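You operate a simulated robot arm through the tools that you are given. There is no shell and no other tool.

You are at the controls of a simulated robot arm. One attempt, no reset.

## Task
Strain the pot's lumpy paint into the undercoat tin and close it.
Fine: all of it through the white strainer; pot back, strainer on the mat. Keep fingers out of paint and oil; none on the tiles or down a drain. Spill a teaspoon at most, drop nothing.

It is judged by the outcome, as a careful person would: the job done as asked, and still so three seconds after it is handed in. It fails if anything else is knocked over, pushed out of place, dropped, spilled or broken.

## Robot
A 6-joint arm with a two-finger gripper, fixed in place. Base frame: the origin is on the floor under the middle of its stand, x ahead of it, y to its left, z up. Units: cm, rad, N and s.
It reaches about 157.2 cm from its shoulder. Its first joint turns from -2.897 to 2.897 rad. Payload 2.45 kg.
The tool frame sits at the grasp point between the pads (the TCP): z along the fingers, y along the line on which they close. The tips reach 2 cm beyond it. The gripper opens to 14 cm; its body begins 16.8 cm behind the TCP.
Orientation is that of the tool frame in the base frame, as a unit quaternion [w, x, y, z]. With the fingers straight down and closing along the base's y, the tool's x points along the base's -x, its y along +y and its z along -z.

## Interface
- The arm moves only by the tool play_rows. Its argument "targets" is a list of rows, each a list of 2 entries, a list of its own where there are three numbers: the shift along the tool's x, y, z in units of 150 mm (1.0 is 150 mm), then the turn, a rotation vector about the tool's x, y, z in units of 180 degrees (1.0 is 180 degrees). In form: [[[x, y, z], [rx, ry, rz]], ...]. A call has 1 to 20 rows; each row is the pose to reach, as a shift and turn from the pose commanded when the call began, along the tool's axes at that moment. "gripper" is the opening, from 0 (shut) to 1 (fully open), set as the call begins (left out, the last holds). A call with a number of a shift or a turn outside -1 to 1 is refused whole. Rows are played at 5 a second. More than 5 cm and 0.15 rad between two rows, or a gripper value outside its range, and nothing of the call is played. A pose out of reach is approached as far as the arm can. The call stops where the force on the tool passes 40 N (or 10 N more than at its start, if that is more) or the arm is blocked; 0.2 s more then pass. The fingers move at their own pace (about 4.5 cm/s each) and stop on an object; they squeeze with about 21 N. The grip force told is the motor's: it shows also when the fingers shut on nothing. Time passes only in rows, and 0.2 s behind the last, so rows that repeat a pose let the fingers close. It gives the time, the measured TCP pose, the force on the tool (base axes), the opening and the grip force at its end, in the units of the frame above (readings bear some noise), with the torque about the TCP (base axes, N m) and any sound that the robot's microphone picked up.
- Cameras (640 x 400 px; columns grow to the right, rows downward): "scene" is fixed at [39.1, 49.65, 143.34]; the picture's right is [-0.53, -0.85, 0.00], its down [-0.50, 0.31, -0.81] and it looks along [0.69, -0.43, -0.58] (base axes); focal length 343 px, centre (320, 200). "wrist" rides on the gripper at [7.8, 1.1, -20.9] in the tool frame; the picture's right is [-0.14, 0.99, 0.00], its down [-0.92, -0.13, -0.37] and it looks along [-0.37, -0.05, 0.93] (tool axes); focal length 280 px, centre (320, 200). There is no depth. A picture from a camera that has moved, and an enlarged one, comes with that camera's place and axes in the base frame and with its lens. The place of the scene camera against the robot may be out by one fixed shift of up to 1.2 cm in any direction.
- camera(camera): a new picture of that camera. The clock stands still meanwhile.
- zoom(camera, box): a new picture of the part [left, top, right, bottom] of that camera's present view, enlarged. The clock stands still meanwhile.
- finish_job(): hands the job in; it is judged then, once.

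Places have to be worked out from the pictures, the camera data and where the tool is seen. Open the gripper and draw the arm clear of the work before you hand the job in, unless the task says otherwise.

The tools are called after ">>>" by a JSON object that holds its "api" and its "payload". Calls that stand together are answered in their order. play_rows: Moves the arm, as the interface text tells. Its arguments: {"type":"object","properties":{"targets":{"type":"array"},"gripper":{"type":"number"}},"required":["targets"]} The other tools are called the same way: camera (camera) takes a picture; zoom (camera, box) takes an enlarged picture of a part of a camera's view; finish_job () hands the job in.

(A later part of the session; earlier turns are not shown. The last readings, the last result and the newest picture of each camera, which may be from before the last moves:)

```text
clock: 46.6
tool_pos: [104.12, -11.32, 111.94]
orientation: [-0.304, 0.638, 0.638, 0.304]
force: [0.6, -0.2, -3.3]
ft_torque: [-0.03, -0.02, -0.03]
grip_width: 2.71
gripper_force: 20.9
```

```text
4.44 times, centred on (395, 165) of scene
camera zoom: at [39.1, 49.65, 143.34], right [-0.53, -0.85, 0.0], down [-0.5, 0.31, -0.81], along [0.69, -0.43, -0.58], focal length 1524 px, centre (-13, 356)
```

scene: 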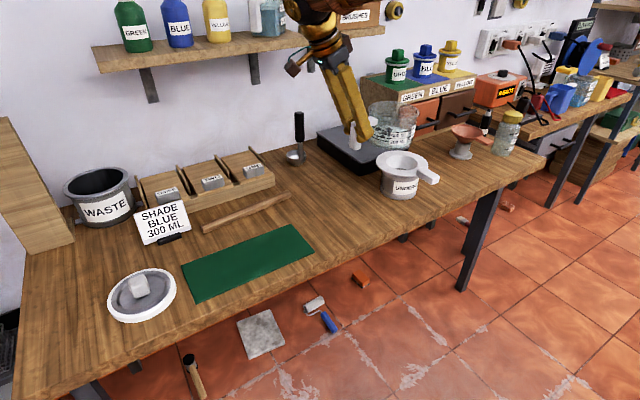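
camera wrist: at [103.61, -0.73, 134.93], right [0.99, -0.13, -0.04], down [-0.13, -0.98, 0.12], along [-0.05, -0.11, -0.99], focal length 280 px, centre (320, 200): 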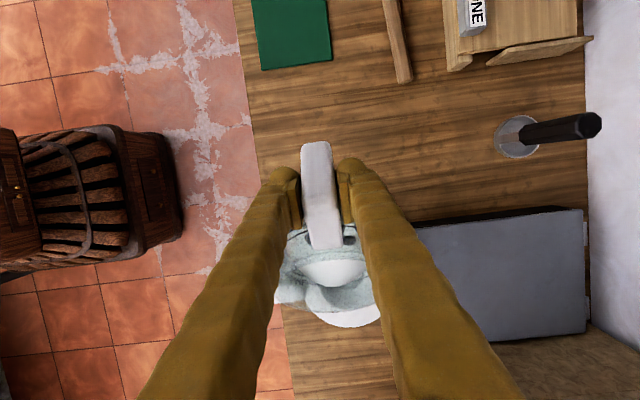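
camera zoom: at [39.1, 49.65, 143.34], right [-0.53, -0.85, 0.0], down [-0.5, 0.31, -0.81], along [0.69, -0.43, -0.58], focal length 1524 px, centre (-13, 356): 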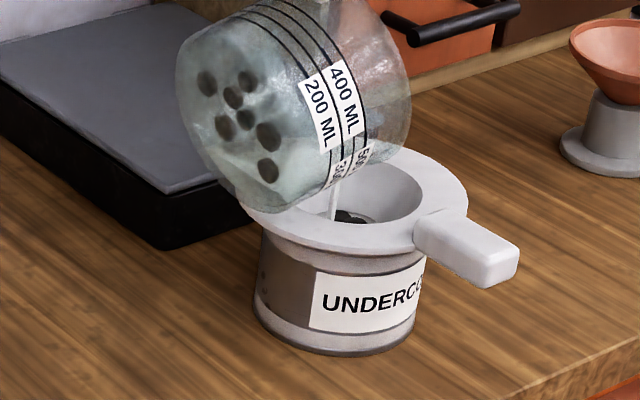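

The stream is still thin and centred. I'll let it run, then go to 79° and 82° with holds.

>>> {"api": "play_rows", "payload": {"targets": [[[0, 0, 0], [0, 0, 0]], [[0, 0, 0], [0, 0, 0]], [[-0.0117, 0, -0.0145], [0, 0.0056, 0]], [[-0.0235, 0, -0.029], [0, 0.0111, 0]], [[-0.0352, 0, -0.0435], [0, 0.0167, 0]], [[-0.0352, 0, -0.0435], [0, 0.0167, 0]], [[-0.0352, 0, -0.0435], [0, 0.0167, 0]], [[-0.0352, 0, -0.0435], [0, 0.0167, 0]], [[-0.0352, 0, -0.0435], [0, 0.0167, 0]], [[-0.0352, 0, -0.0435], [0, 0.0167, 0]], [[-0.0471, 0, -0.0582], [0, 0.0222, 0]], [[-0.059, 0, -0.0729], [0, 0.0278, 0]], [[-0.0709, 0, -0.0876], [0, 0.0333, 0]], [[-0.0709, 0, -0.0876], [0, 0.0333, 0]], [[-0.0709, 0, -0.0876], [0, 0.0333, 0]]]}}

>>> {"api": "zoom", "payload": {"camera": "wrist", "box": [260, 200, 400, 380]}}

>>> {"api": "zoom", "payload": {"camera": "scene", "box": [360, 120, 430, 210]}}

```text
clock: 49.8
tool_pos: [104.08, -13.12, 111.97]
orientation: [-0.337, 0.621, 0.622, 0.337]
force: [0.0, -0.4, -2.6]
ft_torque: [-0.03, 0.01, -0.03]
grip_width: 2.73
gripper_force: 20.6
```

```text
2.22 times, centred on (330, 290) of wrist
camera zoom: at [105.24, -26.31, 129.89], right [0.99, -0.07, -0.12], down [-0.13, -0.81, -0.57], along [-0.05, 0.58, -0.81], focal length 623 px, centre (298, 0)
```

zoom: 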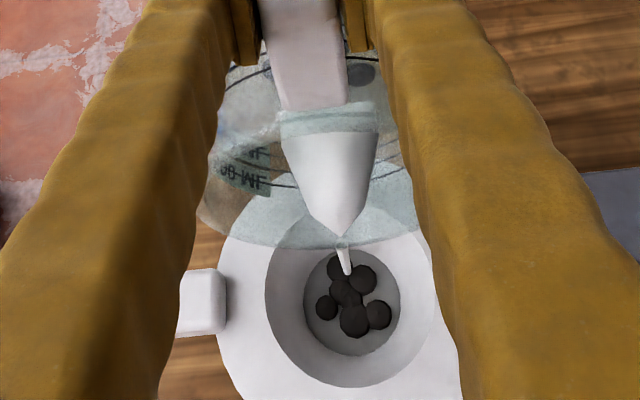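

```text
4.44 times, centred on (395, 165) of scene
camera zoom: at [39.1, 49.65, 143.34], right [-0.53, -0.85, 0.0], down [-0.5, 0.31, -0.81], along [0.69, -0.43, -0.58], focal length 1524 px, centre (-13, 356)
```

zoom: 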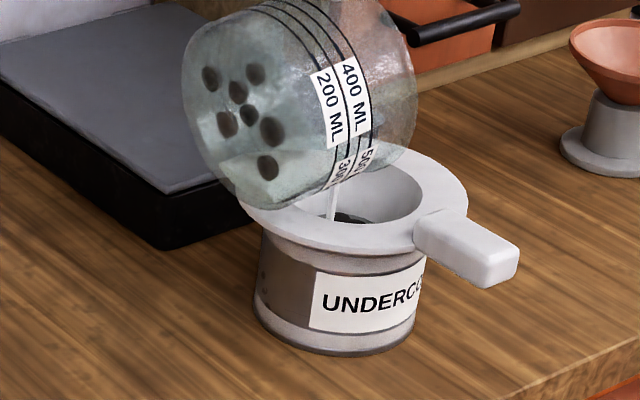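

Still well centred, with about half the load gone. On to 85° and 88° with holds.

>>> {"api": "play_rows", "payload": {"targets": [[[0, 0, 0], [0, 0, 0]], [[0, 0, 0], [0, 0, 0]], [[-0.0105, 0, -0.0162], [0, 0.0056, 0]], [[-0.0211, 0, -0.0324], [0, 0.0111, 0]], [[-0.0316, 0, -0.0486], [0, 0.0167, 0]], [[-0.0316, 0, -0.0486], [0, 0.0167, 0]], [[-0.0316, 0, -0.0486], [0, 0.0167, 0]], [[-0.0316, 0, -0.0486], [0, 0.0167, 0]], [[-0.0316, 0, -0.0486], [0, 0.0167, 0]], [[-0.0316, 0, -0.0486], [0, 0.0167, 0]], [[-0.0422, 0, -0.065], [0, 0.0222, 0]], [[-0.0528, 0, -0.0814], [0, 0.0278, 0]], [[-0.0635, 0, -0.0978], [0, 0.0333, 0]], [[-0.0635, 0, -0.0978], [0, 0.0333, 0]], [[-0.0635, 0, -0.0978], [0, 0.0333, 0]], [[-0.0635, 0, -0.0978], [0, 0.0333, 0]], [[-0.0635, 0, -0.0978], [0, 0.0333, 0]]]}}

>>> {"api": "zoom", "payload": {"camera": "wrist", "box": [260, 200, 400, 380]}}

>>> {"api": "zoom", "payload": {"camera": "scene", "box": [360, 120, 430, 210]}}

>>> {"api": "camera", "payload": {"camera": "scene"}}

```text
clock: 53.4
tool_pos: [104.03, -14.77, 112.07]
orientation: [-0.37, 0.603, 0.603, 0.37]
force: [-0.5, -0.1, -2.0]
ft_torque: [-0.05, 0.01, 0.0]
grip_width: 2.68
gripper_force: 21.2
```

```text
2.22 times, centred on (330, 290) of wrist
camera zoom: at [105.23, -29.82, 128.42], right [0.99, -0.06, -0.12], down [-0.13, -0.75, -0.65], along [-0.05, 0.66, -0.75], focal length 623 px, centre (298, 0)
```

zoom: 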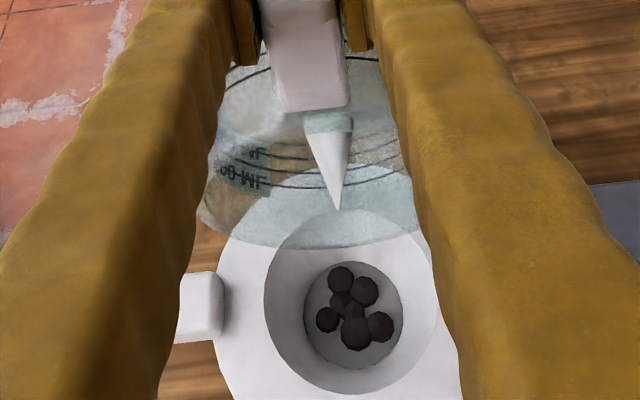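

```text
4.44 times, centred on (395, 165) of scene
camera zoom: at [39.1, 49.65, 143.34], right [-0.53, -0.85, 0.0], down [-0.5, 0.31, -0.81], along [0.69, -0.43, -0.58], focal length 1524 px, centre (-13, 356)
```

zoom: 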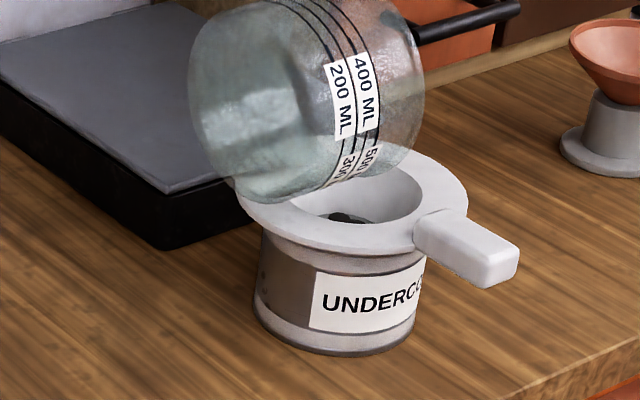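

```text
taken
```

scene: 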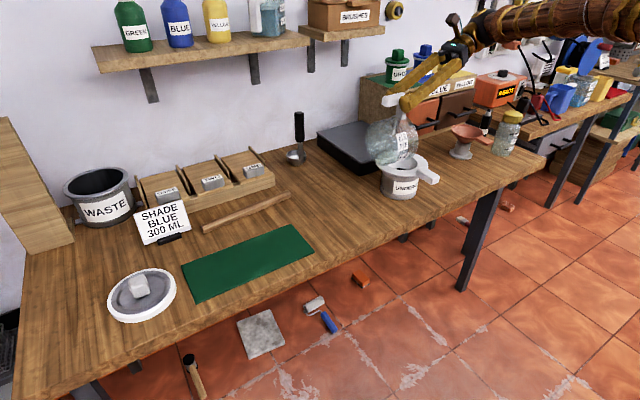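

The pot is nearly empty and all six lumps sit on the mesh. I'll go past horizontal to 96°, hold, then to 104° and hold to drain it.

>>> {"api": "play_rows", "payload": {"targets": [[[-0.012, 0, -0.0234], [0, 0.0074, 0]], [[-0.0238, 0, -0.0467], [0, 0.0148, 0]], [[-0.0357, 0, -0.0701], [0, 0.0222, 0]], [[-0.0357, 0, -0.0701], [0, 0.0222, 0]], [[-0.0357, 0, -0.0701], [0, 0.0222, 0]], [[-0.0478, 0, -0.0939], [0, 0.0296, 0]], [[-0.0599, 0, -0.1176], [0, 0.037, 0]], [[-0.072, 0, -0.1414], [0, 0.0444, 0]], [[-0.072, 0, -0.1414], [0, 0.0444, 0]], [[-0.072, 0, -0.1414], [0, 0.0444, 0]], [[-0.072, 0, -0.1414], [0, 0.0444, 0]], [[-0.072, 0, -0.1414], [0, 0.0444, 0]]]}}

>>> {"api": "zoom", "payload": {"camera": "wrist", "box": [260, 200, 400, 380]}}

>>> {"api": "zoom", "payload": {"camera": "scene", "box": [360, 120, 430, 210]}}

```text
clock: 56.0
tool_pos: [104.03, -17.18, 112.01]
orientation: [-0.411, 0.576, 0.576, 0.41]
force: [0.7, -0.2, -2.6]
ft_torque: [-0.08, 0.0, -0.01]
grip_width: 2.71
gripper_force: 20.9
```

```text
2.22 times, centred on (330, 290) of wrist
camera zoom: at [105.24, -34.36, 126.14], right [0.99, -0.04, -0.13], down [-0.13, -0.65, -0.75], along [-0.05, 0.76, -0.65], focal length 623 px, centre (298, 0)
```

zoom: 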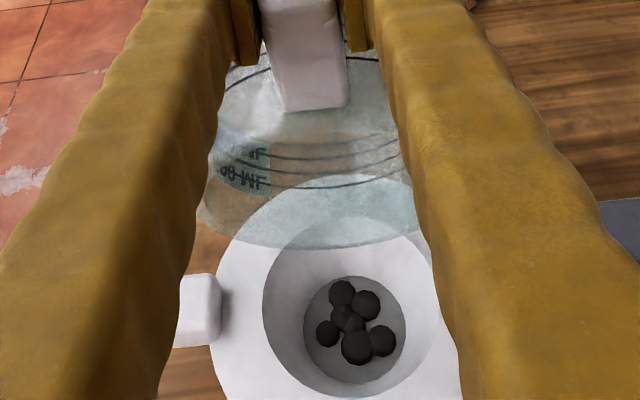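

```text
4.44 times, centred on (395, 165) of scene
camera zoom: at [39.1, 49.65, 143.34], right [-0.53, -0.85, 0.0], down [-0.5, 0.31, -0.81], along [0.69, -0.43, -0.58], focal length 1524 px, centre (-13, 356)
```

zoom: 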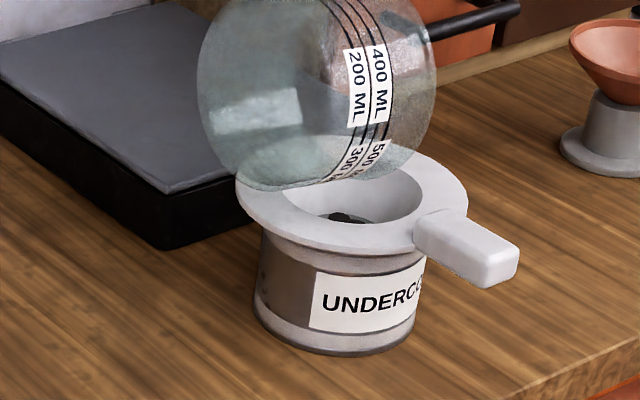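

The pot looks empty. I'll tip to 104° and hold two seconds more for the last drops.

>>> {"api": "play_rows", "payload": {"targets": [[[-0.013, 0, -0.0378], [0, 0.0111, 0]], [[-0.026, 0, -0.0757], [0, 0.0222, 0]], [[-0.039, 0, -0.1135], [0, 0.0333, 0]], [[-0.0521, 0, -0.1513], [0, 0.0444, 0]], [[-0.0521, 0, -0.1513], [0, 0.0444, 0]], [[-0.0521, 0, -0.1513], [0, 0.0444, 0]], [[-0.0521, 0, -0.1513], [0, 0.0444, 0]], [[-0.0521, 0, -0.1513], [0, 0.0444, 0]], [[-0.0521, 0, -0.1513], [0, 0.0444, 0]], [[-0.0521, 0, -0.1513], [0, 0.0444, 0]], [[-0.0521, 0, -0.1513], [0, 0.0444, 0]], [[-0.0521, 0, -0.1513], [0, 0.0444, 0]], [[-0.0521, 0, -0.1513], [0, 0.0444, 0]], [[-0.0521, 0, -0.1513], [0, 0.0444, 0]]]}}

>>> {"api": "zoom", "payload": {"camera": "wrist", "box": [230, 150, 410, 380]}}

>>> {"api": "zoom", "payload": {"camera": "scene", "box": [350, 100, 450, 210]}}

```text
clock: 59.0
tool_pos: [104.18, -19.47, 112.07]
orientation: [-0.45, 0.545, 0.546, 0.45]
force: [-0.3, 0.5, -2.3]
ft_torque: [-0.1, 0.0, 0.01]
grip_width: 2.7
gripper_force: 21.1
```

```text
1.74 times, centred on (320, 265) of wrist
camera zoom: at [105.23, -38.54, 123.61], right [0.99, -0.03, -0.14], down [-0.13, -0.54, -0.83], along [-0.05, 0.84, -0.54], focal length 488 px, centre (320, 87)
```

zoom: 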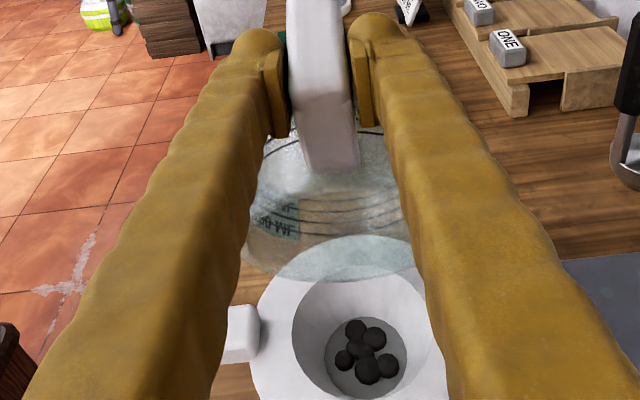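

```text
3.64 times, centred on (400, 155) of scene
camera zoom: at [39.1, 49.65, 143.34], right [-0.53, -0.85, 0.0], down [-0.5, 0.31, -0.81], along [0.69, -0.43, -0.58], focal length 1247 px, centre (29, 364)
```

zoom: 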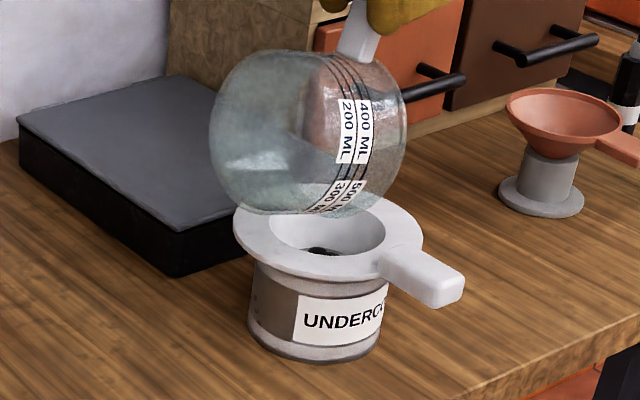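

The pot is empty and nothing has dripped on the bench or flange. I'll raise it 3–4 cm and tilt it back toward upright, moving away from the strainer.

>>> {"api": "play_rows", "payload": {"targets": [[[0.0845, 0, 0.0854], [0, -0.0259, 0]], [[0.169, 0, 0.1709], [0, -0.0519, 0]], [[0.2536, 0, 0.2563], [0, -0.0778, 0]], [[0.289, 0, 0.3513], [0, -0.1056, 0]], [[0.3245, 0, 0.4463], [0, -0.1333, 0]], [[0.3599, 0, 0.5412], [0, -0.1611, 0]], [[0.3953, 0, 0.6362], [0, -0.1889, 0]], [[0.4096, 0, 0.7098], [0, -0.2167, 0]], [[0.4239, 0, 0.7835], [0, -0.2444, 0]], [[0.4382, 0, 0.8571], [0, -0.2722, 0]], [[0.4525, 0, 0.9307], [0, -0.3, 0]], [[0.4525, 0, 0.9307], [0, -0.3, 0]]]}}

>>> {"api": "zoom", "payload": {"camera": "scene", "box": [320, 70, 460, 210]}}

```text
clock: 61.6
tool_pos: [104.02, -4.62, 116.0]
orientation: [-0.152, 0.691, 0.69, 0.152]
force: [-0.2, 0.4, -2.3]
ft_torque: [0.09, 0.01, 0.02]
grip_width: 2.73
gripper_force: 21.0
```

```text
2.86 times, centred on (390, 140) of scene
camera zoom: at [39.1, 49.65, 143.34], right [-0.53, -0.85, 0.0], down [-0.5, 0.31, -0.81], along [0.69, -0.43, -0.58], focal length 980 px, centre (120, 371)
```

zoom: 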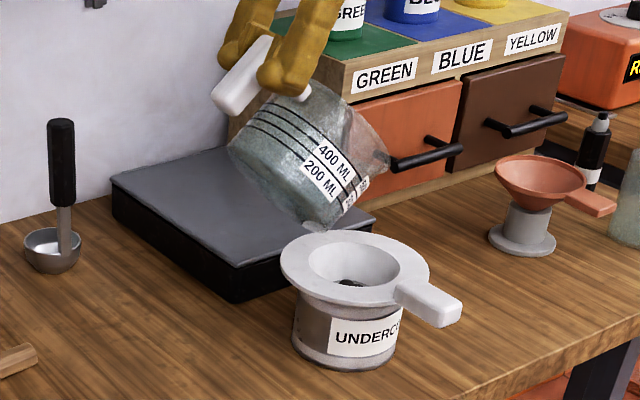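

Now I'll bring the pot fully upright, moving further from the tin.

>>> {"api": "play_rows", "payload": {"targets": [[[0.0426, -0.0125, 0.0566], [0, -0.0347, 0]], [[0.0851, -0.025, 0.1133], [0, -0.0694, 0]], [[0.1277, -0.0375, 0.1699], [0, -0.1042, 0]], [[0.1703, -0.05, 0.2265], [0, -0.1389, 0]], [[0.2128, -0.0625, 0.2831], [0, -0.1736, 0]], [[0.2554, -0.075, 0.3398], [0, -0.2083, 0]], [[0.298, -0.0875, 0.3964], [0, -0.2431, 0]], [[0.3405, -0.1, 0.453], [0, -0.2778, 0]], [[0.3405, -0.1, 0.453], [0, -0.2778, 0]]]}}

>>> {"api": "zoom", "payload": {"camera": "wrist", "box": [240, 130, 410, 340]}}

>>> {"api": "camera", "payload": {"camera": "scene"}}

```text
clock: 63.6
tool_pos: [102.62, 3.03, 111.95]
orientation: [0.153, 0.691, 0.69, -0.154]
force: [-0.6, -1.5, -1.8]
ft_torque: [0.2, 0.0, -0.01]
grip_width: 2.73
gripper_force: 21.0
```

```text
1.90 times, centred on (325, 235) of wrist
camera zoom: at [103.75, 18.96, 127.54], right [0.99, -0.12, 0.06], down [-0.13, -0.68, 0.72], along [-0.05, -0.72, -0.69], focal length 534 px, centre (310, 133)
```

zoom: 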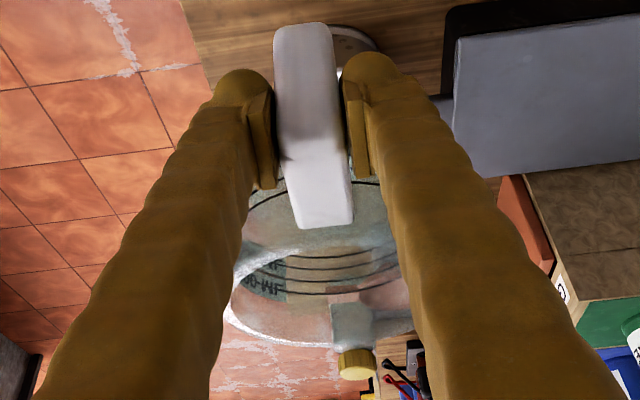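

```text
taken
```

scene: 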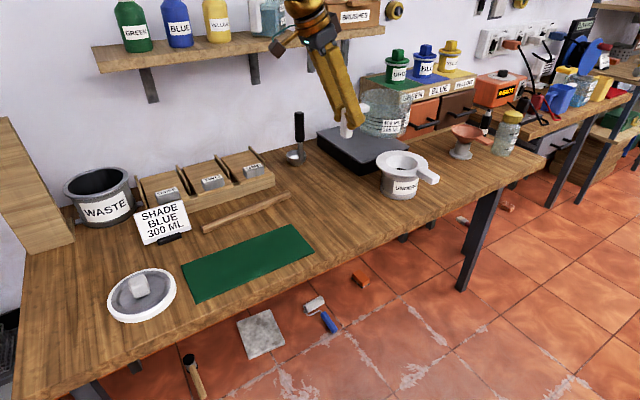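

The handle sits in the grip exactly as before, with no slip. I'll yaw back 45° and return to above the pot's original spot.

>>> {"api": "play_rows", "payload": {"targets": [[[0.0929, -0.0298, 0.0174], [-0.0132, 0, -0.0283]], [[0.1858, -0.0595, 0.0348], [-0.0264, 0, -0.0567]], [[0.2786, -0.0893, 0.0521], [-0.0396, 0, -0.085]], [[0.3715, -0.119, 0.0695], [-0.0529, 0, -0.1133]], [[0.4644, -0.1488, 0.0869], [-0.0661, 0, -0.1416]], [[0.5573, -0.1785, 0.1043], [-0.0793, 0, -0.17]], [[0.6501, -0.2083, 0.1216], [-0.0925, 0, -0.1983]], [[0.743, -0.238, 0.139], [-0.1057, 0, -0.2266]], [[0.743, -0.238, 0.139], [-0.1057, 0, -0.2266]]]}}

>>> {"api": "camera", "payload": {"camera": "wrist"}}

```text
clock: 65.6
tool_pos: [99.11, 12.19, 105.23]
orientation: [0.2, 0.373, 0.902, -0.082]
force: [0.7, 0.6, -2.4]
ft_torque: [0.16, 0.15, -0.02]
grip_width: 2.71
gripper_force: 20.6
```

```text
taken
camera wrist: at [88.6, 24.19, 120.85], right [0.79, 0.61, 0.06], down [0.39, -0.57, 0.72], along [0.48, -0.55, -0.69], focal length 280 px, centre (320, 200)
```

wrist: 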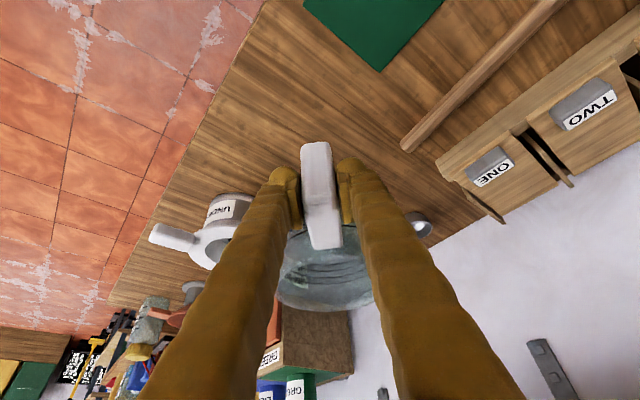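

The wrist view matches the one taken just after the original lift. I'll lower 14.5 cm, then do the last bit slowly.

>>> {"api": "play_rows", "payload": {"targets": [[[0.06, 0, 0.125], [0, 0, 0]], [[0.13, 0, 0.275], [0, 0, 0]], [[0.2, 0, 0.425], [0, 0, 0]], [[0.27, 0, 0.575], [0, 0, 0]], [[0.33, 0, 0.705], [0, 0, 0]], [[0.385, 0, 0.82], [0, 0, 0]], [[0.4145, 0, 0.8732], [0, 0, 0]], [[0.4145, 0, 0.8732], [0, 0, 0]]]}}

>>> {"api": "zoom", "payload": {"camera": "scene", "box": [270, 120, 400, 250]}}

```text
clock: 67.4
tool_pos: [98.85, 12.18, 90.79]
orientation: [0.2, 0.374, 0.902, -0.083]
force: [-0.2, 0.0, -1.2]
ft_torque: [0.15, 0.13, -0.03]
grip_width: 2.71
gripper_force: 21.1
```

```text
3.08 times, centred on (335, 185) of scene
camera zoom: at [39.1, 49.65, 143.34], right [-0.53, -0.85, 0.0], down [-0.5, 0.31, -0.81], along [0.69, -0.43, -0.58], focal length 1055 px, centre (274, 246)
```

zoom: 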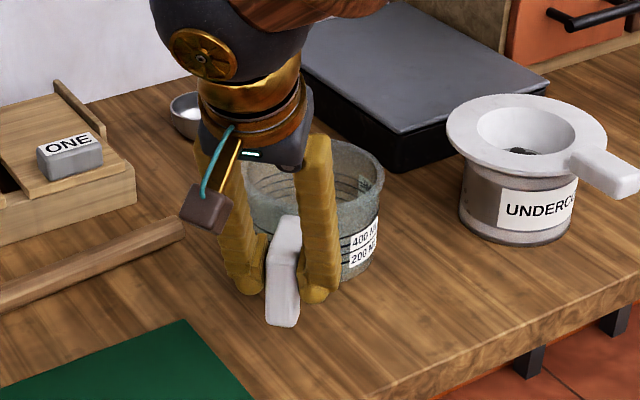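

>>> {"api": "play_rows", "payload": {"targets": [[[0.0225, 0, 0.0483], [0, 0, 0]], [[0.045, 0, 0.0967], [0, 0, 0]], [[0.062, 0, 0.133], [0, 0, 0]], [[0.0704, 0, 0.151], [0, 0, 0]], [[0.0704, 0, 0.151], [0, 0, 0]]]}}

>>> {"api": "play_rows", "payload": {"targets": [[[0.0056, 0, 0.0121], [0, 0, 0]], [[0.0113, 0, 0.0242], [0, 0, 0]], [[0.0113, 0, 0.0242], [0, 0, 0]]]}}

```text
clock: 68.6
tool_pos: [98.83, 12.36, 88.46]
orientation: [0.2, 0.373, 0.902, -0.082]
force: [-0.3, -0.4, 1.5]
ft_torque: [-0.3, -0.27, 0.02]
grip_width: 2.73
gripper_force: 21.0
```

```text
clock: 69.4
tool_pos: [98.84, 12.31, 87.99]
orientation: [0.199, 0.374, 0.902, -0.083]
force: [-1.3, 1.6, 1.7]
ft_torque: [-0.28, -0.26, 0.07]
grip_width: 2.73
gripper_force: 20.8
```

The far edge of the pot touched first: it had sagged about 2° in the grip. I'll lower the last 2–3 mm to the original grip height so it sits flat before releasing.

>>> {"api": "play_rows", "payload": {"targets": [[[0.0035, 0, 0.0075], [0, 0, 0]], [[0.0065, 0, 0.014], [0, 0, 0]], [[0.0065, 0, 0.014], [0, 0, 0]]]}}

>>> {"api": "zoom", "payload": {"camera": "scene", "box": [270, 120, 400, 250]}}

>>> {"api": "camera", "payload": {"camera": "wrist"}}

```text
clock: 70.2
tool_pos: [98.93, 12.37, 87.83]
orientation: [0.201, 0.374, 0.902, -0.083]
force: [-4.4, 3.7, 14.3]
ft_torque: [-0.28, -0.26, -0.03]
grip_width: 2.7
gripper_force: 21.6
```

```text
3.08 times, centred on (335, 185) of scene
camera zoom: at [39.1, 49.65, 143.34], right [-0.53, -0.85, 0.0], down [-0.5, 0.31, -0.81], along [0.69, -0.43, -0.58], focal length 1055 px, centre (274, 246)
```

zoom: 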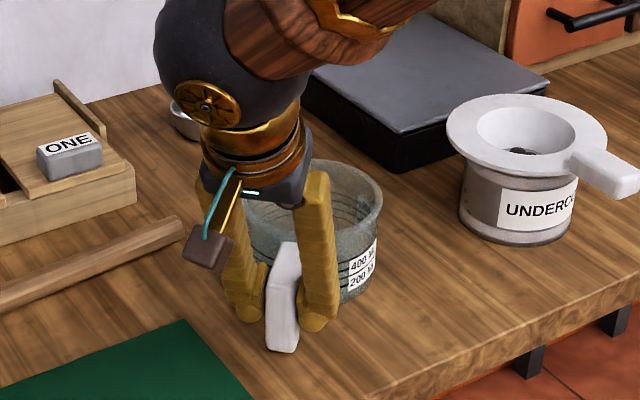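

```text
taken
camera wrist: at [88.49, 24.32, 103.4], right [0.79, 0.61, 0.06], down [0.39, -0.57, 0.72], along [0.48, -0.55, -0.69], focal length 280 px, centre (320, 200)
```

wrist: 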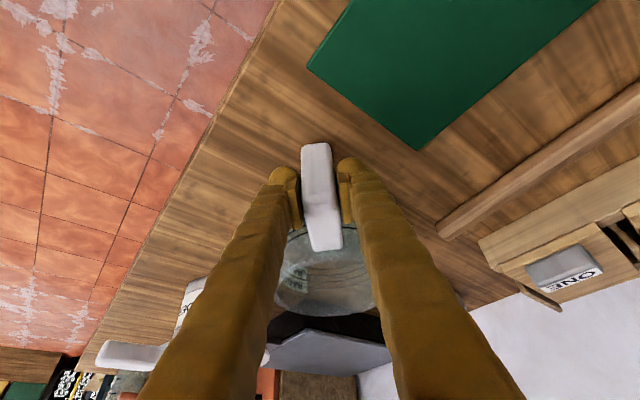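

It's seated flat, with both sides in contact. I'll unload slightly and open the fingers.

>>> {"api": "play_rows", "payload": {"targets": [[[-0.003, 0, -0.0065], [0, 0, 0]], [[-0.003, 0, -0.0065], [0, 0, 0]]]}}

>>> {"api": "play_rows", "payload": {"targets": [[[0, 0, 0], [0, 0, 0]], [[0, 0, 0], [0, 0, 0]], [[0, 0, 0], [0, 0, 0]], [[0, 0, 0], [0, 0, 0]]], "gripper": 0.42}}

>>> {"api": "zoom", "payload": {"camera": "scene", "box": [270, 120, 400, 250]}}

```text
clock: 70.8
tool_pos: [98.93, 12.3, 87.79]
orientation: [0.2, 0.373, 0.902, -0.084]
force: [0.7, -0.9, 1.3]
ft_torque: [0.04, -0.04, 0.06]
grip_width: 2.71
gripper_force: 21.0
```

```text
clock: 71.8
tool_pos: [98.87, 12.24, 87.88]
orientation: [0.2, 0.374, 0.902, -0.083]
force: [0.6, 0.1, -0.4]
ft_torque: [-0.02, 0.01, -0.03]
grip_width: 5.89
gripper_force: 0.0
```

```text
3.08 times, centred on (335, 185) of scene
camera zoom: at [39.1, 49.65, 143.34], right [-0.53, -0.85, 0.0], down [-0.5, 0.31, -0.81], along [0.69, -0.43, -0.58], focal length 1055 px, centre (274, 246)
```

zoom: 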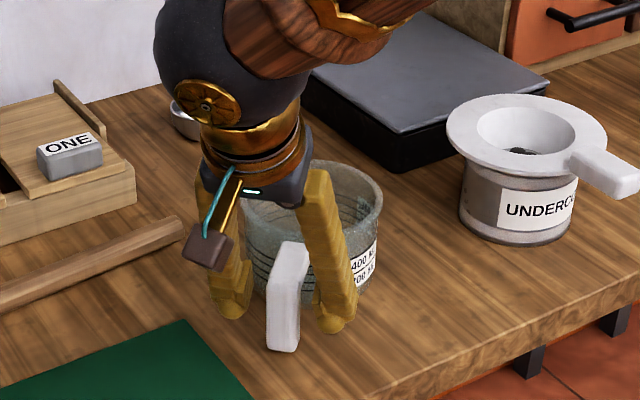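

The pot is back at its place and released. I'll withdraw straight up.

>>> {"api": "play_rows", "payload": {"targets": [[[-0.04, 0, -0.0858], [0, 0, 0]], [[-0.14, 0, -0.3], [0, 0, 0]], [[-0.25, 0, -0.536], [0, 0, 0]], [[-0.36, 0, -0.772], [0, 0, 0]], [[-0.4226, 0, -0.9063], [0, 0, 0]]]}}

>>> {"api": "camera", "payload": {"camera": "wrist"}}

>>> {"api": "zoom", "payload": {"camera": "scene", "box": [270, 120, 450, 250]}}

```text
clock: 73.0
tool_pos: [98.9, 12.25, 102.96]
orientation: [0.199, 0.373, 0.902, -0.084]
force: [0.1, -0.4, 0.2]
ft_torque: [-0.05, 0.01, -0.05]
grip_width: 5.88
gripper_force: 0.0
```

```text
taken
camera wrist: at [88.46, 24.23, 118.55], right [0.79, 0.61, 0.06], down [0.39, -0.57, 0.72], along [0.48, -0.55, -0.69], focal length 280 px, centre (320, 200)
```

wrist: 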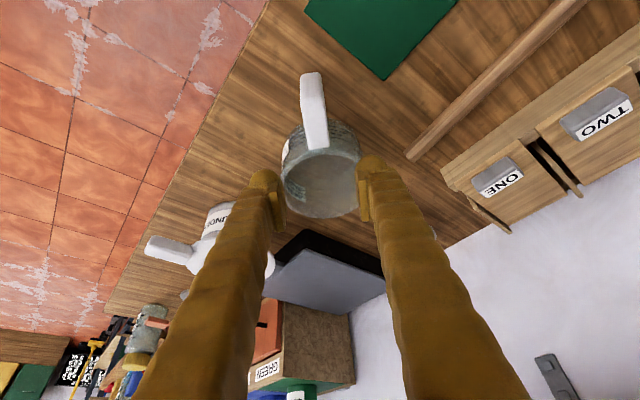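

```text
3.08 times, centred on (360, 185) of scene
camera zoom: at [39.1, 49.65, 143.34], right [-0.53, -0.85, 0.0], down [-0.5, 0.31, -0.81], along [0.69, -0.43, -0.58], focal length 1055 px, centre (197, 246)
```

zoom: 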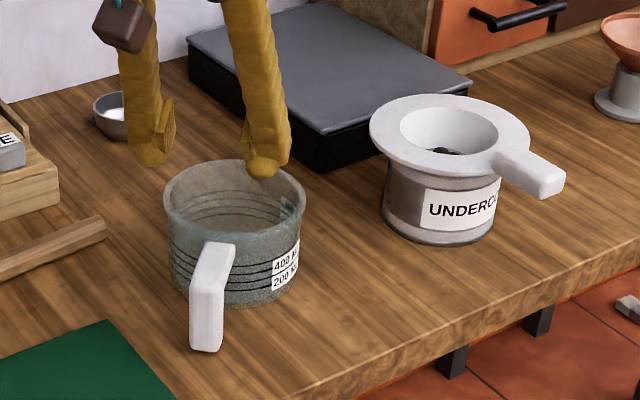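

The pot is empty and upright on its spot, within about 3 mm. Now I'll straighten the gripper and go back for the strainer, which seems drained apart from the lumps.

>>> {"api": "play_rows", "payload": {"targets": [[[0.075, -0.07, -0.164], [0, 0.0347, 0]], [[0.15, -0.145, -0.328], [0, 0.0694, 0]], [[0.225, -0.218, -0.49], [0, 0.1042, 0]], [[0.3, -0.29, -0.655], [0, 0.1389, 0]]]}}

>>> {"api": "play_rows", "payload": {"targets": [[[-0.07, -0.15, -0.022], [0, 0, -0.0417]], [[-0.141, -0.299, -0.044], [0, 0, -0.0833]], [[-0.212, -0.448, -0.066], [0, 0, -0.125]], [[-0.283, -0.597, -0.089], [0, 0, -0.1667]], [[-0.353, -0.747, -0.111], [0, 0, -0.2083]], [[-0.424, -0.896, -0.133], [0, 0, -0.25]]]}}

>>> {"api": "camera", "payload": {"camera": "wrist"}}

```text
clock: 74.0
tool_pos: [90.07, 15.06, 110.05]
orientation: [0.0, 0.383, 0.924, 0.0]
force: [0.0, 0.3, 0.0]
ft_torque: [0.0, 0.04, 0.04]
grip_width: 5.86
gripper_force: 0.0
```

```text
clock: 75.4
tool_pos: [84.99, 0.96, 111.97]
orientation: [0.0, 0.0, 1.0, 0.0]
force: [0.1, 0.7, 0.1]
ft_torque: [0.02, 0.02, 0.02]
grip_width: 5.88
gripper_force: 0.1
```

```text
taken
camera wrist: at [77.23, 2.07, 132.74], right [0.14, 0.99, 0.0], down [0.92, -0.13, 0.37], along [0.37, -0.05, -0.93], focal length 280 px, centre (320, 200)
```

wrist: 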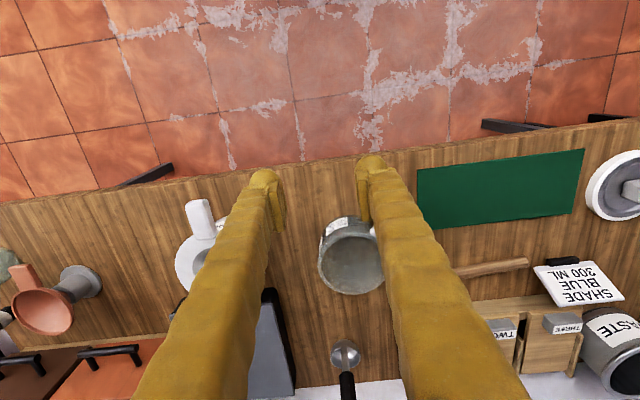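

Everything is in place. The mat spans about x 93.5–107, y 18–48. I'll move over the strainer handle at (92.5, -19.35).

>>> {"api": "play_rows", "payload": {"targets": [[[-0.05, -0.22, 0.02], [0, 0, 0]], [[-0.12, -0.45, 0.04], [0, 0, 0]], [[-0.2, -0.68, 0.07], [0, 0, 0]], [[-0.25, -0.9, 0.1], [0, 0, 0]]]}}

>>> {"api": "play_rows", "payload": {"targets": [[[-0.12, -0.15, 0.05], [0, 0, 0]], [[-0.25, -0.454, 0.15], [0, 0, 0]], [[-0.25, -0.454, 0.35], [0, 0, 0]]]}}

>>> {"api": "camera", "payload": {"camera": "wrist"}}

>>> {"api": "zoom", "payload": {"camera": "wrist", "box": [250, 120, 410, 310]}}

```text
clock: 76.4
tool_pos: [88.88, -12.5, 110.35]
orientation: [0.0, 0.0, 1.0, 0.0]
force: [-0.2, 0.4, -0.4]
ft_torque: [0.04, -0.07, -0.02]
grip_width: 5.88
gripper_force: 0.0
```

```text
refused: row 2 steps farther than a row can; nothing moved
```

```text
taken
camera wrist: at [81.06, -11.37, 131.22], right [0.14, 0.99, 0.0], down [0.92, -0.13, 0.37], along [0.37, -0.05, -0.93], focal length 280 px, centre (320, 200)
```

wrist: 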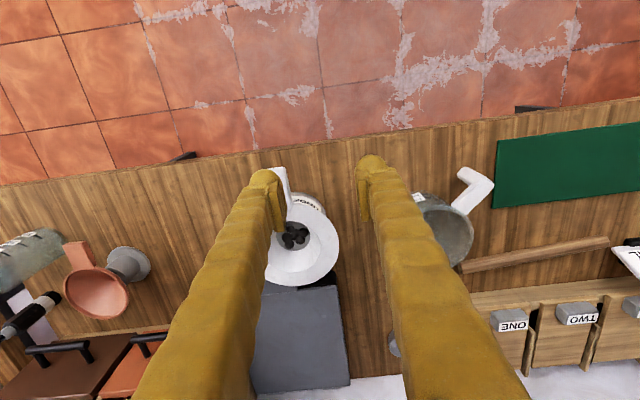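

```text
2.11 times, centred on (330, 215) of wrist
camera zoom: at [81.06, -11.37, 131.22], right [0.14, 0.99, 0.0], down [0.92, -0.13, 0.37], along [0.37, -0.05, -0.93], focal length 590 px, centre (299, 168)
```

zoom: 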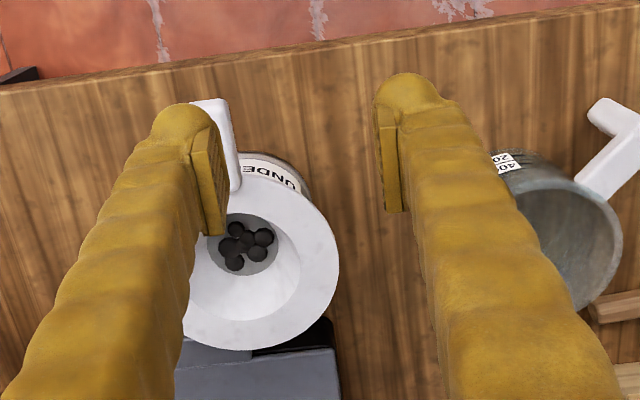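

The second call was refused because one step was too long, and nothing moved. I'll repeat it with smaller steps.

>>> {"api": "play_rows", "payload": {"targets": [[[-0.1, -0.2, 0.03], [0, 0, 0]], [[-0.2, -0.4, 0.08], [0, 0, 0]], [[-0.247, -0.455, 0.2], [0, 0, 0]], [[-0.247, -0.455, 0.36], [0, 0, 0]], [[-0.247, -0.455, 0.36], [0, 0, 0]]]}}

>>> {"api": "camera", "payload": {"camera": "wrist"}}

>>> {"api": "zoom", "payload": {"camera": "wrist", "box": [250, 120, 410, 310]}}

```text
clock: 77.6
tool_pos: [92.51, -19.48, 104.86]
orientation: [0.0, 0.0, 1.0, 0.0]
force: [-0.1, 0.1, -0.3]
ft_torque: [0.02, -0.01, 0.0]
grip_width: 5.9
gripper_force: 0.1
```

```text
taken
camera wrist: at [84.71, -18.25, 125.77], right [0.14, 0.99, 0.0], down [0.92, -0.13, 0.37], along [0.37, -0.05, -0.93], focal length 280 px, centre (320, 200)
```

wrist: 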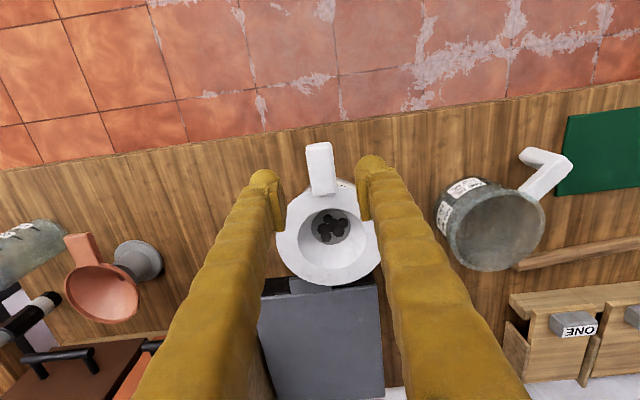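

```text
2.11 times, centred on (330, 215) of wrist
camera zoom: at [84.71, -18.25, 125.77], right [0.14, 0.99, 0.0], down [0.92, -0.13, 0.37], along [0.37, -0.05, -0.93], focal length 590 px, centre (299, 168)
```

zoom: 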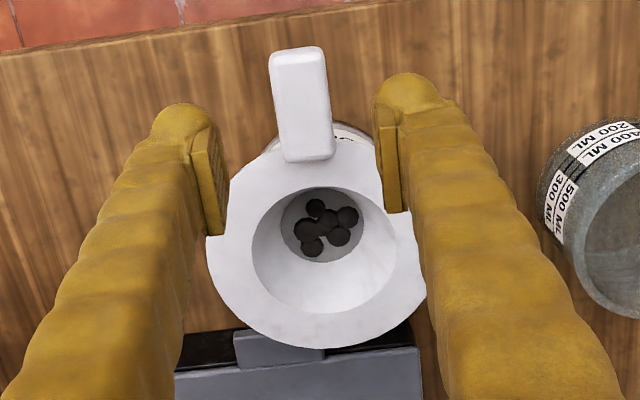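

The bowl holds only the lumps and the handle lies straight below the TCP. I'll lower to the same height as when I released it, and close.

>>> {"api": "play_rows", "payload": {"targets": [[[0, 0.004, 0.2], [0, 0, 0]], [[0, 0.004, 0.4], [0, 0, 0]], [[0, 0.004, 0.6], [0, 0, 0]], [[0, 0.004, 0.72], [0, 0, 0]], [[0, 0.004, 0.778], [0, 0, 0]], [[0, 0.004, 0.778], [0, 0, 0]]]}}

>>> {"api": "camera", "payload": {"camera": "wrist"}}

```text
clock: 79.0
tool_pos: [92.47, -19.27, 93.25]
orientation: [0.001, 0.0, 1.0, 0.0]
force: [0.0, 0.2, 0.6]
ft_torque: [0.02, 0.0, 0.0]
grip_width: 5.87
gripper_force: 0.1
```

```text
taken
camera wrist: at [84.77, -18.17, 114.12], right [0.14, 0.99, 0.0], down [0.92, -0.13, 0.37], along [0.37, -0.05, -0.93], focal length 280 px, centre (320, 200)
```

wrist: 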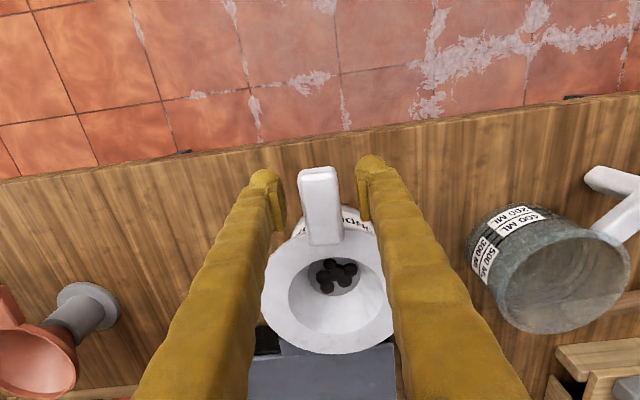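

>>> {"api": "play_rows", "payload": {"targets": [[[0, 0, 0], [0, 0, 0]], [[0, 0, 0], [0, 0, 0]], [[0, 0, 0], [0, 0, 0]], [[0, 0, 0], [0, 0, 0]], [[0, 0, 0], [0, 0, 0]]], "gripper": 0}}

```text
clock: 80.2
tool_pos: [92.52, -19.43, 93.37]
orientation: [0.0, 0.0, 1.0, 0.0]
force: [-0.4, 0.4, -0.1]
ft_torque: [0.04, 0.05, 0.0]
grip_width: 3.09
gripper_force: 20.8
```

Gripped at 3.1 cm. I'll lift the strainer straight up 3 cm, hold it over the tin to drip, and look.

>>> {"api": "play_rows", "payload": {"targets": [[[0, 0, -0.03], [0, 0, 0]], [[0, 0, -0.08], [0, 0, 0]], [[0, 0, -0.14], [0, 0, 0]], [[0, 0, -0.2], [0, 0, 0]], [[0, 0, -0.2], [0, 0, 0]], [[0, 0, -0.2], [0, 0, 0]], [[0, 0, -0.2], [0, 0, 0]], [[0, 0, -0.2], [0, 0, 0]], [[0, 0, -0.2], [0, 0, 0]], [[0, 0, -0.2], [0, 0, 0]], [[0, 0, -0.2], [0, 0, 0]], [[0, 0, -0.2], [0, 0, 0]]]}}

>>> {"api": "zoom", "payload": {"camera": "scene", "box": [350, 110, 450, 210]}}

>>> {"api": "camera", "payload": {"camera": "wrist"}}

```text
clock: 82.8
tool_pos: [92.45, -19.27, 96.28]
orientation: [0.0, 0.001, 1.0, 0.001]
force: [0.4, 0.0, -2.0]
ft_torque: [-0.03, 0.11, 0.02]
grip_width: 3.11
gripper_force: 20.7
```

```text
4.00 times, centred on (400, 160) of scene
camera zoom: at [39.1, 49.65, 143.34], right [-0.53, -0.85, 0.0], down [-0.5, 0.31, -0.81], along [0.69, -0.43, -0.58], focal length 1371 px, centre (0, 360)
```

zoom: 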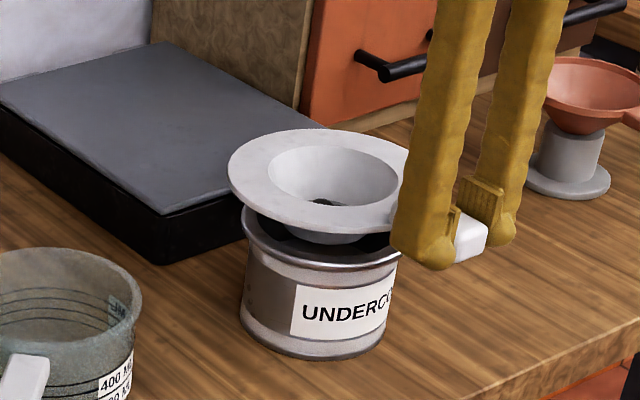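

```text
taken
camera wrist: at [84.75, -18.13, 117.12], right [0.14, 0.99, 0.0], down [0.92, -0.13, 0.37], along [0.37, -0.05, -0.93], focal length 280 px, centre (320, 200)
```

wrist: 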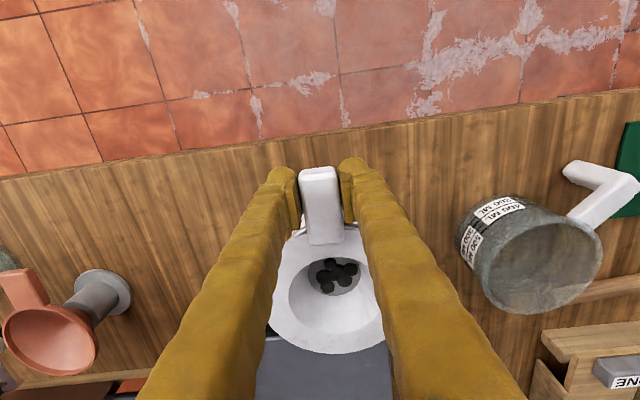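

It's level with nothing visibly running. I'll raise it just clear of the rim and wait another 3 s over the tin, to look for drips below the mesh.

>>> {"api": "play_rows", "payload": {"targets": [[[0, 0, -0.06], [0, 0, 0]], [[0, 0, -0.13], [0, 0, 0]], [[0, 0, -0.2], [0, 0, 0]], [[0, 0, -0.26], [0, 0, 0]], [[0, 0, -0.26], [0, 0, 0]], [[0, 0, -0.26], [0, 0, 0]], [[0, 0, -0.26], [0, 0, 0]], [[0, 0, -0.26], [0, 0, 0]], [[0, 0, -0.26], [0, 0, 0]], [[0, 0, -0.26], [0, 0, 0]], [[0, 0, -0.26], [0, 0, 0]], [[0, 0, -0.26], [0, 0, 0]], [[0, 0, -0.26], [0, 0, 0]], [[0, 0, -0.26], [0, 0, 0]], [[0, 0, -0.26], [0, 0, 0]], [[0, 0, -0.26], [0, 0, 0]], [[0, 0, -0.26], [0, 0, 0]], [[0, 0, -0.26], [0, 0, 0]]]}}

>>> {"api": "zoom", "payload": {"camera": "scene", "box": [360, 110, 440, 200]}}

```text
clock: 86.6
tool_pos: [92.56, -19.24, 100.19]
orientation: [0.0, 0.0, 1.0, 0.0]
force: [0.6, 0.0, -1.6]
ft_torque: [-0.01, 0.17, -0.01]
grip_width: 3.11
gripper_force: 21.5
```

```text
4.44 times, centred on (400, 155) of scene
camera zoom: at [39.1, 49.65, 143.34], right [-0.53, -0.85, 0.0], down [-0.5, 0.31, -0.81], along [0.69, -0.43, -0.58], focal length 1524 px, centre (-36, 400)
```

zoom: 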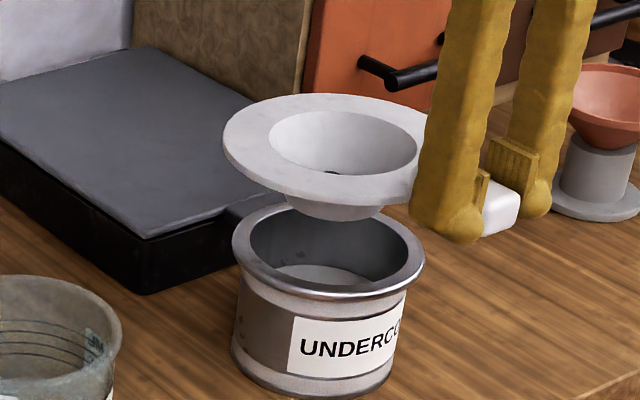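

Paint is visible in the tin, and the strainer's underside shows no drips. I'll raise it and carry it over the bench toward the mat.

>>> {"api": "play_rows", "payload": {"targets": [[[0, 0, -0.12], [0, 0, 0]], [[0, 0, -0.28], [0, 0, 0]], [[0, 0.06, -0.4], [0, 0, 0]], [[0, 0.2, -0.44], [0, 0, 0]], [[0, 0.4, -0.44], [0, 0, 0]], [[0, 0.6, -0.44], [0, 0, 0]], [[0, 0.8, -0.44], [0, 0, 0]], [[0, 1.0, -0.44], [0, 0, 0]]]}}

>>> {"api": "play_rows", "payload": {"targets": [[[0, 0.2, 0], [0, 0, 0]], [[0, 0.4, 0], [0, 0, 0]], [[0, 0.6, 0], [0, 0, 0]], [[0, 0.8, 0], [0, 0, 0]], [[0, 1.0, 0], [0, 0, 0]]]}}

>>> {"api": "play_rows", "payload": {"targets": [[[0, 0.2, 0], [0, 0, 0]], [[0, 0.4, 0], [0, 0, 0]], [[0, 0.6, 0], [0, 0, 0]], [[0, 0.8, 0], [0, 0, 0]], [[0, 1.0, 0], [0, 0, 0]]]}}

>>> {"api": "camera", "payload": {"camera": "wrist"}}

>>> {"api": "camera", "payload": {"camera": "scene"}}

```text
clock: 88.4
tool_pos: [92.49, -4.25, 106.77]
orientation: [0.0, 0.0, 1.0, 0.0]
force: [0.9, 0.3, -0.9]
ft_torque: [0.0, 0.17, 0.02]
grip_width: 3.09
gripper_force: 21.1
```

```text
clock: 89.6
tool_pos: [92.45, 10.74, 106.72]
orientation: [0.0, 0.0, 1.0, 0.0]
force: [0.9, -0.3, -1.4]
ft_torque: [0.02, 0.11, -0.04]
grip_width: 3.1
gripper_force: 21.4
```

```text
clock: 90.8
tool_pos: [92.59, 25.86, 106.66]
orientation: [0.001, 0.0, 1.0, 0.0]
force: [0.4, -1.3, -1.3]
ft_torque: [0.0, 0.12, 0.01]
grip_width: 3.08
gripper_force: 21.1
```

```text
taken
camera wrist: at [84.76, 26.89, 127.56], right [0.14, 0.99, 0.0], down [0.92, -0.13, 0.37], along [0.37, -0.05, -0.93], focal length 280 px, centre (320, 200)
```

wrist: 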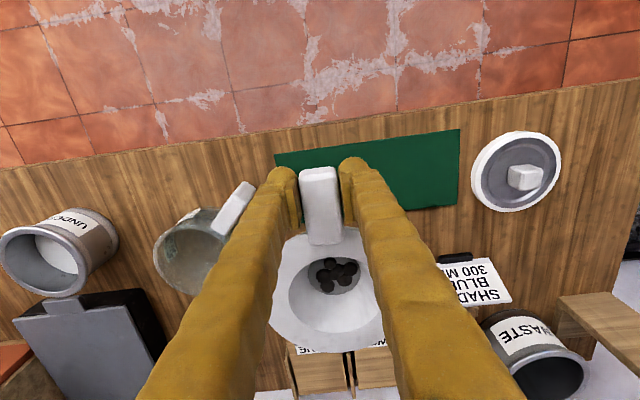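

```text
taken
```

scene: 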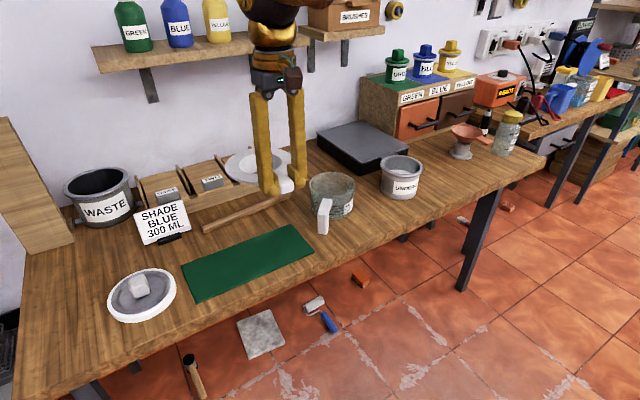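

The mat spans x 93.6–107 and y 18–48 in this view. I'll yaw the strainer 90° so its handle lies along the mat, while moving to place its centre near (100.3, 29.5).

>>> {"api": "play_rows", "payload": {"targets": [[[-0.0433, 0.0831, 0], [0, 0, 0.0417]], [[-0.0867, 0.1662, 0], [0, 0, 0.0833]], [[-0.13, 0.2493, 0], [0, 0, 0.125]], [[-0.1733, 0.3323, 0], [0, 0, 0.1667]], [[-0.2167, 0.4154, 0], [0, 0, 0.2083]], [[-0.26, 0.4985, 0], [0, 0, 0.25]], [[-0.3033, 0.5816, 0], [0, 0, 0.2917]], [[-0.3467, 0.6647, 0], [0, 0, 0.3333]], [[-0.39, 0.7478, 0], [0, 0, 0.375]], [[-0.4333, 0.8308, 0], [0, 0, 0.4167]], [[-0.4767, 0.9139, 0], [0, 0, 0.4583]], [[-0.52, 0.997, 0], [0, 0, 0.5]], [[-0.52, 0.997, 0], [0, 0, 0.5]]]}}

>>> {"api": "camera", "payload": {"camera": "wrist"}}

>>> {"api": "camera", "payload": {"camera": "scene"}}

```text
clock: 93.6
tool_pos: [100.23, 40.76, 106.74]
orientation: [0.0, 0.708, 0.706, 0.0]
force: [-0.9, 1.0, -1.1]
ft_torque: [0.14, 0.01, 0.0]
grip_width: 3.1
gripper_force: 20.6
```

```text
taken
camera wrist: at [101.43, 48.56, 127.58], right [0.99, -0.14, 0.0], down [-0.13, -0.92, 0.37], along [-0.05, -0.37, -0.93], focal length 280 px, centre (320, 200)
```

wrist: 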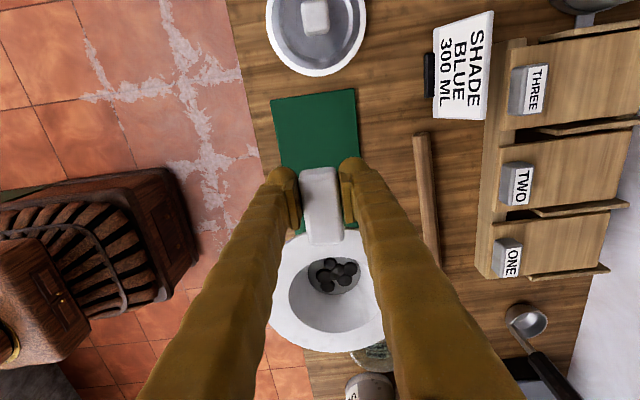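

```text
taken
```

scene: 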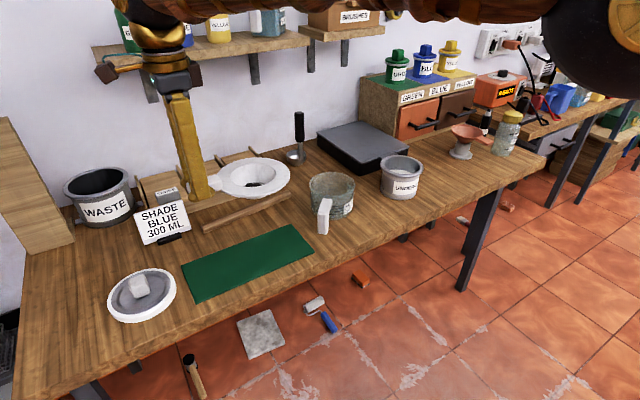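

The strainer is above the mat with its handle along it. I'll lower it 15 cm, then finish slowly.

>>> {"api": "play_rows", "payload": {"targets": [[[0, -0.01, 0.1], [0, 0, 0]], [[0, -0.02, 0.3], [0, 0, 0]], [[0, -0.02, 0.5], [0, 0, 0]], [[0, -0.02, 0.7], [0, 0, 0]], [[0, -0.02, 0.88], [0, 0, 0]], [[0, -0.02, 0.99], [0, 0, 0]], [[0, -0.02, 0.99], [0, 0, 0]]]}}

>>> {"api": "camera", "payload": {"camera": "wrist"}}

>>> {"api": "zoom", "payload": {"camera": "scene", "box": [160, 150, 340, 310]}}

```text
clock: 95.2
tool_pos: [100.09, 40.68, 91.83]
orientation: [0.001, 0.707, 0.707, 0.0]
force: [-0.4, 0.2, -1.6]
ft_torque: [0.15, 0.01, -0.02]
grip_width: 3.11
gripper_force: 21.5
```

```text
taken
camera wrist: at [101.13, 48.5, 112.75], right [0.99, -0.14, 0.0], down [-0.13, -0.92, 0.37], along [-0.05, -0.37, -0.93], focal length 280 px, centre (320, 200)
```

wrist: 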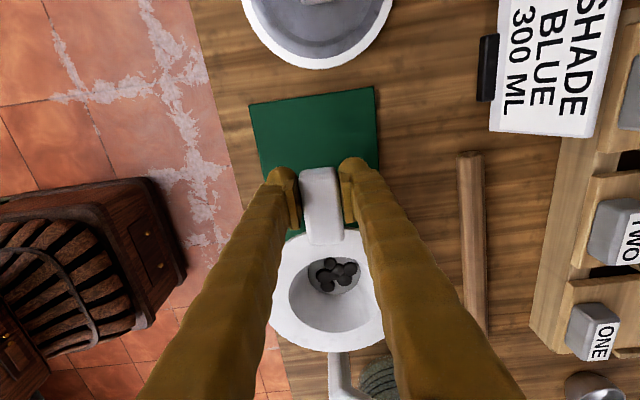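

```text
2.50 times, centred on (250, 230) of scene
camera zoom: at [39.1, 49.65, 143.34], right [-0.53, -0.85, 0.0], down [-0.5, 0.31, -0.81], along [0.69, -0.43, -0.58], focal length 857 px, centre (495, 125)
```

zoom: 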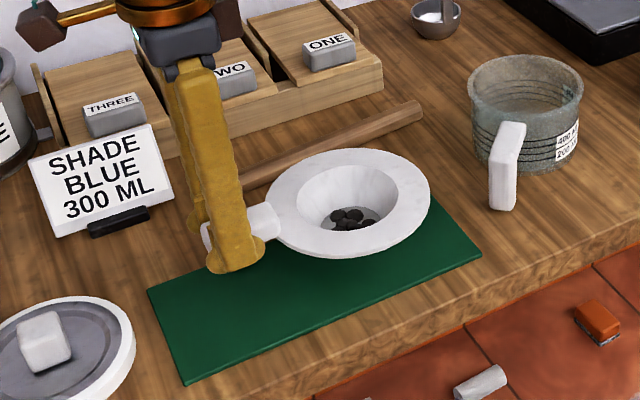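

>>> {"api": "play_rows", "payload": {"targets": [[[0, 0, 0.08], [0, 0, 0]], [[0, 0, 0.15], [0, 0, 0]], [[0, 0, 0.2], [0, 0, 0]], [[0, 0, 0.2], [0, 0, 0]]]}}

>>> {"api": "play_rows", "payload": {"targets": [[[0, 0, 0.015], [0, 0, 0]], [[0, 0, 0.03], [0, 0, 0]], [[0, 0, 0.03], [0, 0, 0]]]}}

```text
clock: 96.2
tool_pos: [99.97, 40.7, 88.95]
orientation: [0.0, 0.707, 0.707, 0.0]
force: [0.0, 0.2, -1.0]
ft_torque: [0.14, 0.05, 0.01]
grip_width: 3.11
gripper_force: 21.4
```

```text
clock: 97.0
tool_pos: [99.91, 40.77, 88.43]
orientation: [0.001, 0.707, 0.708, 0.0]
force: [-0.3, 0.4, 2.5]
ft_torque: [-0.49, 0.02, -0.03]
grip_width: 3.08
gripper_force: 20.8
```

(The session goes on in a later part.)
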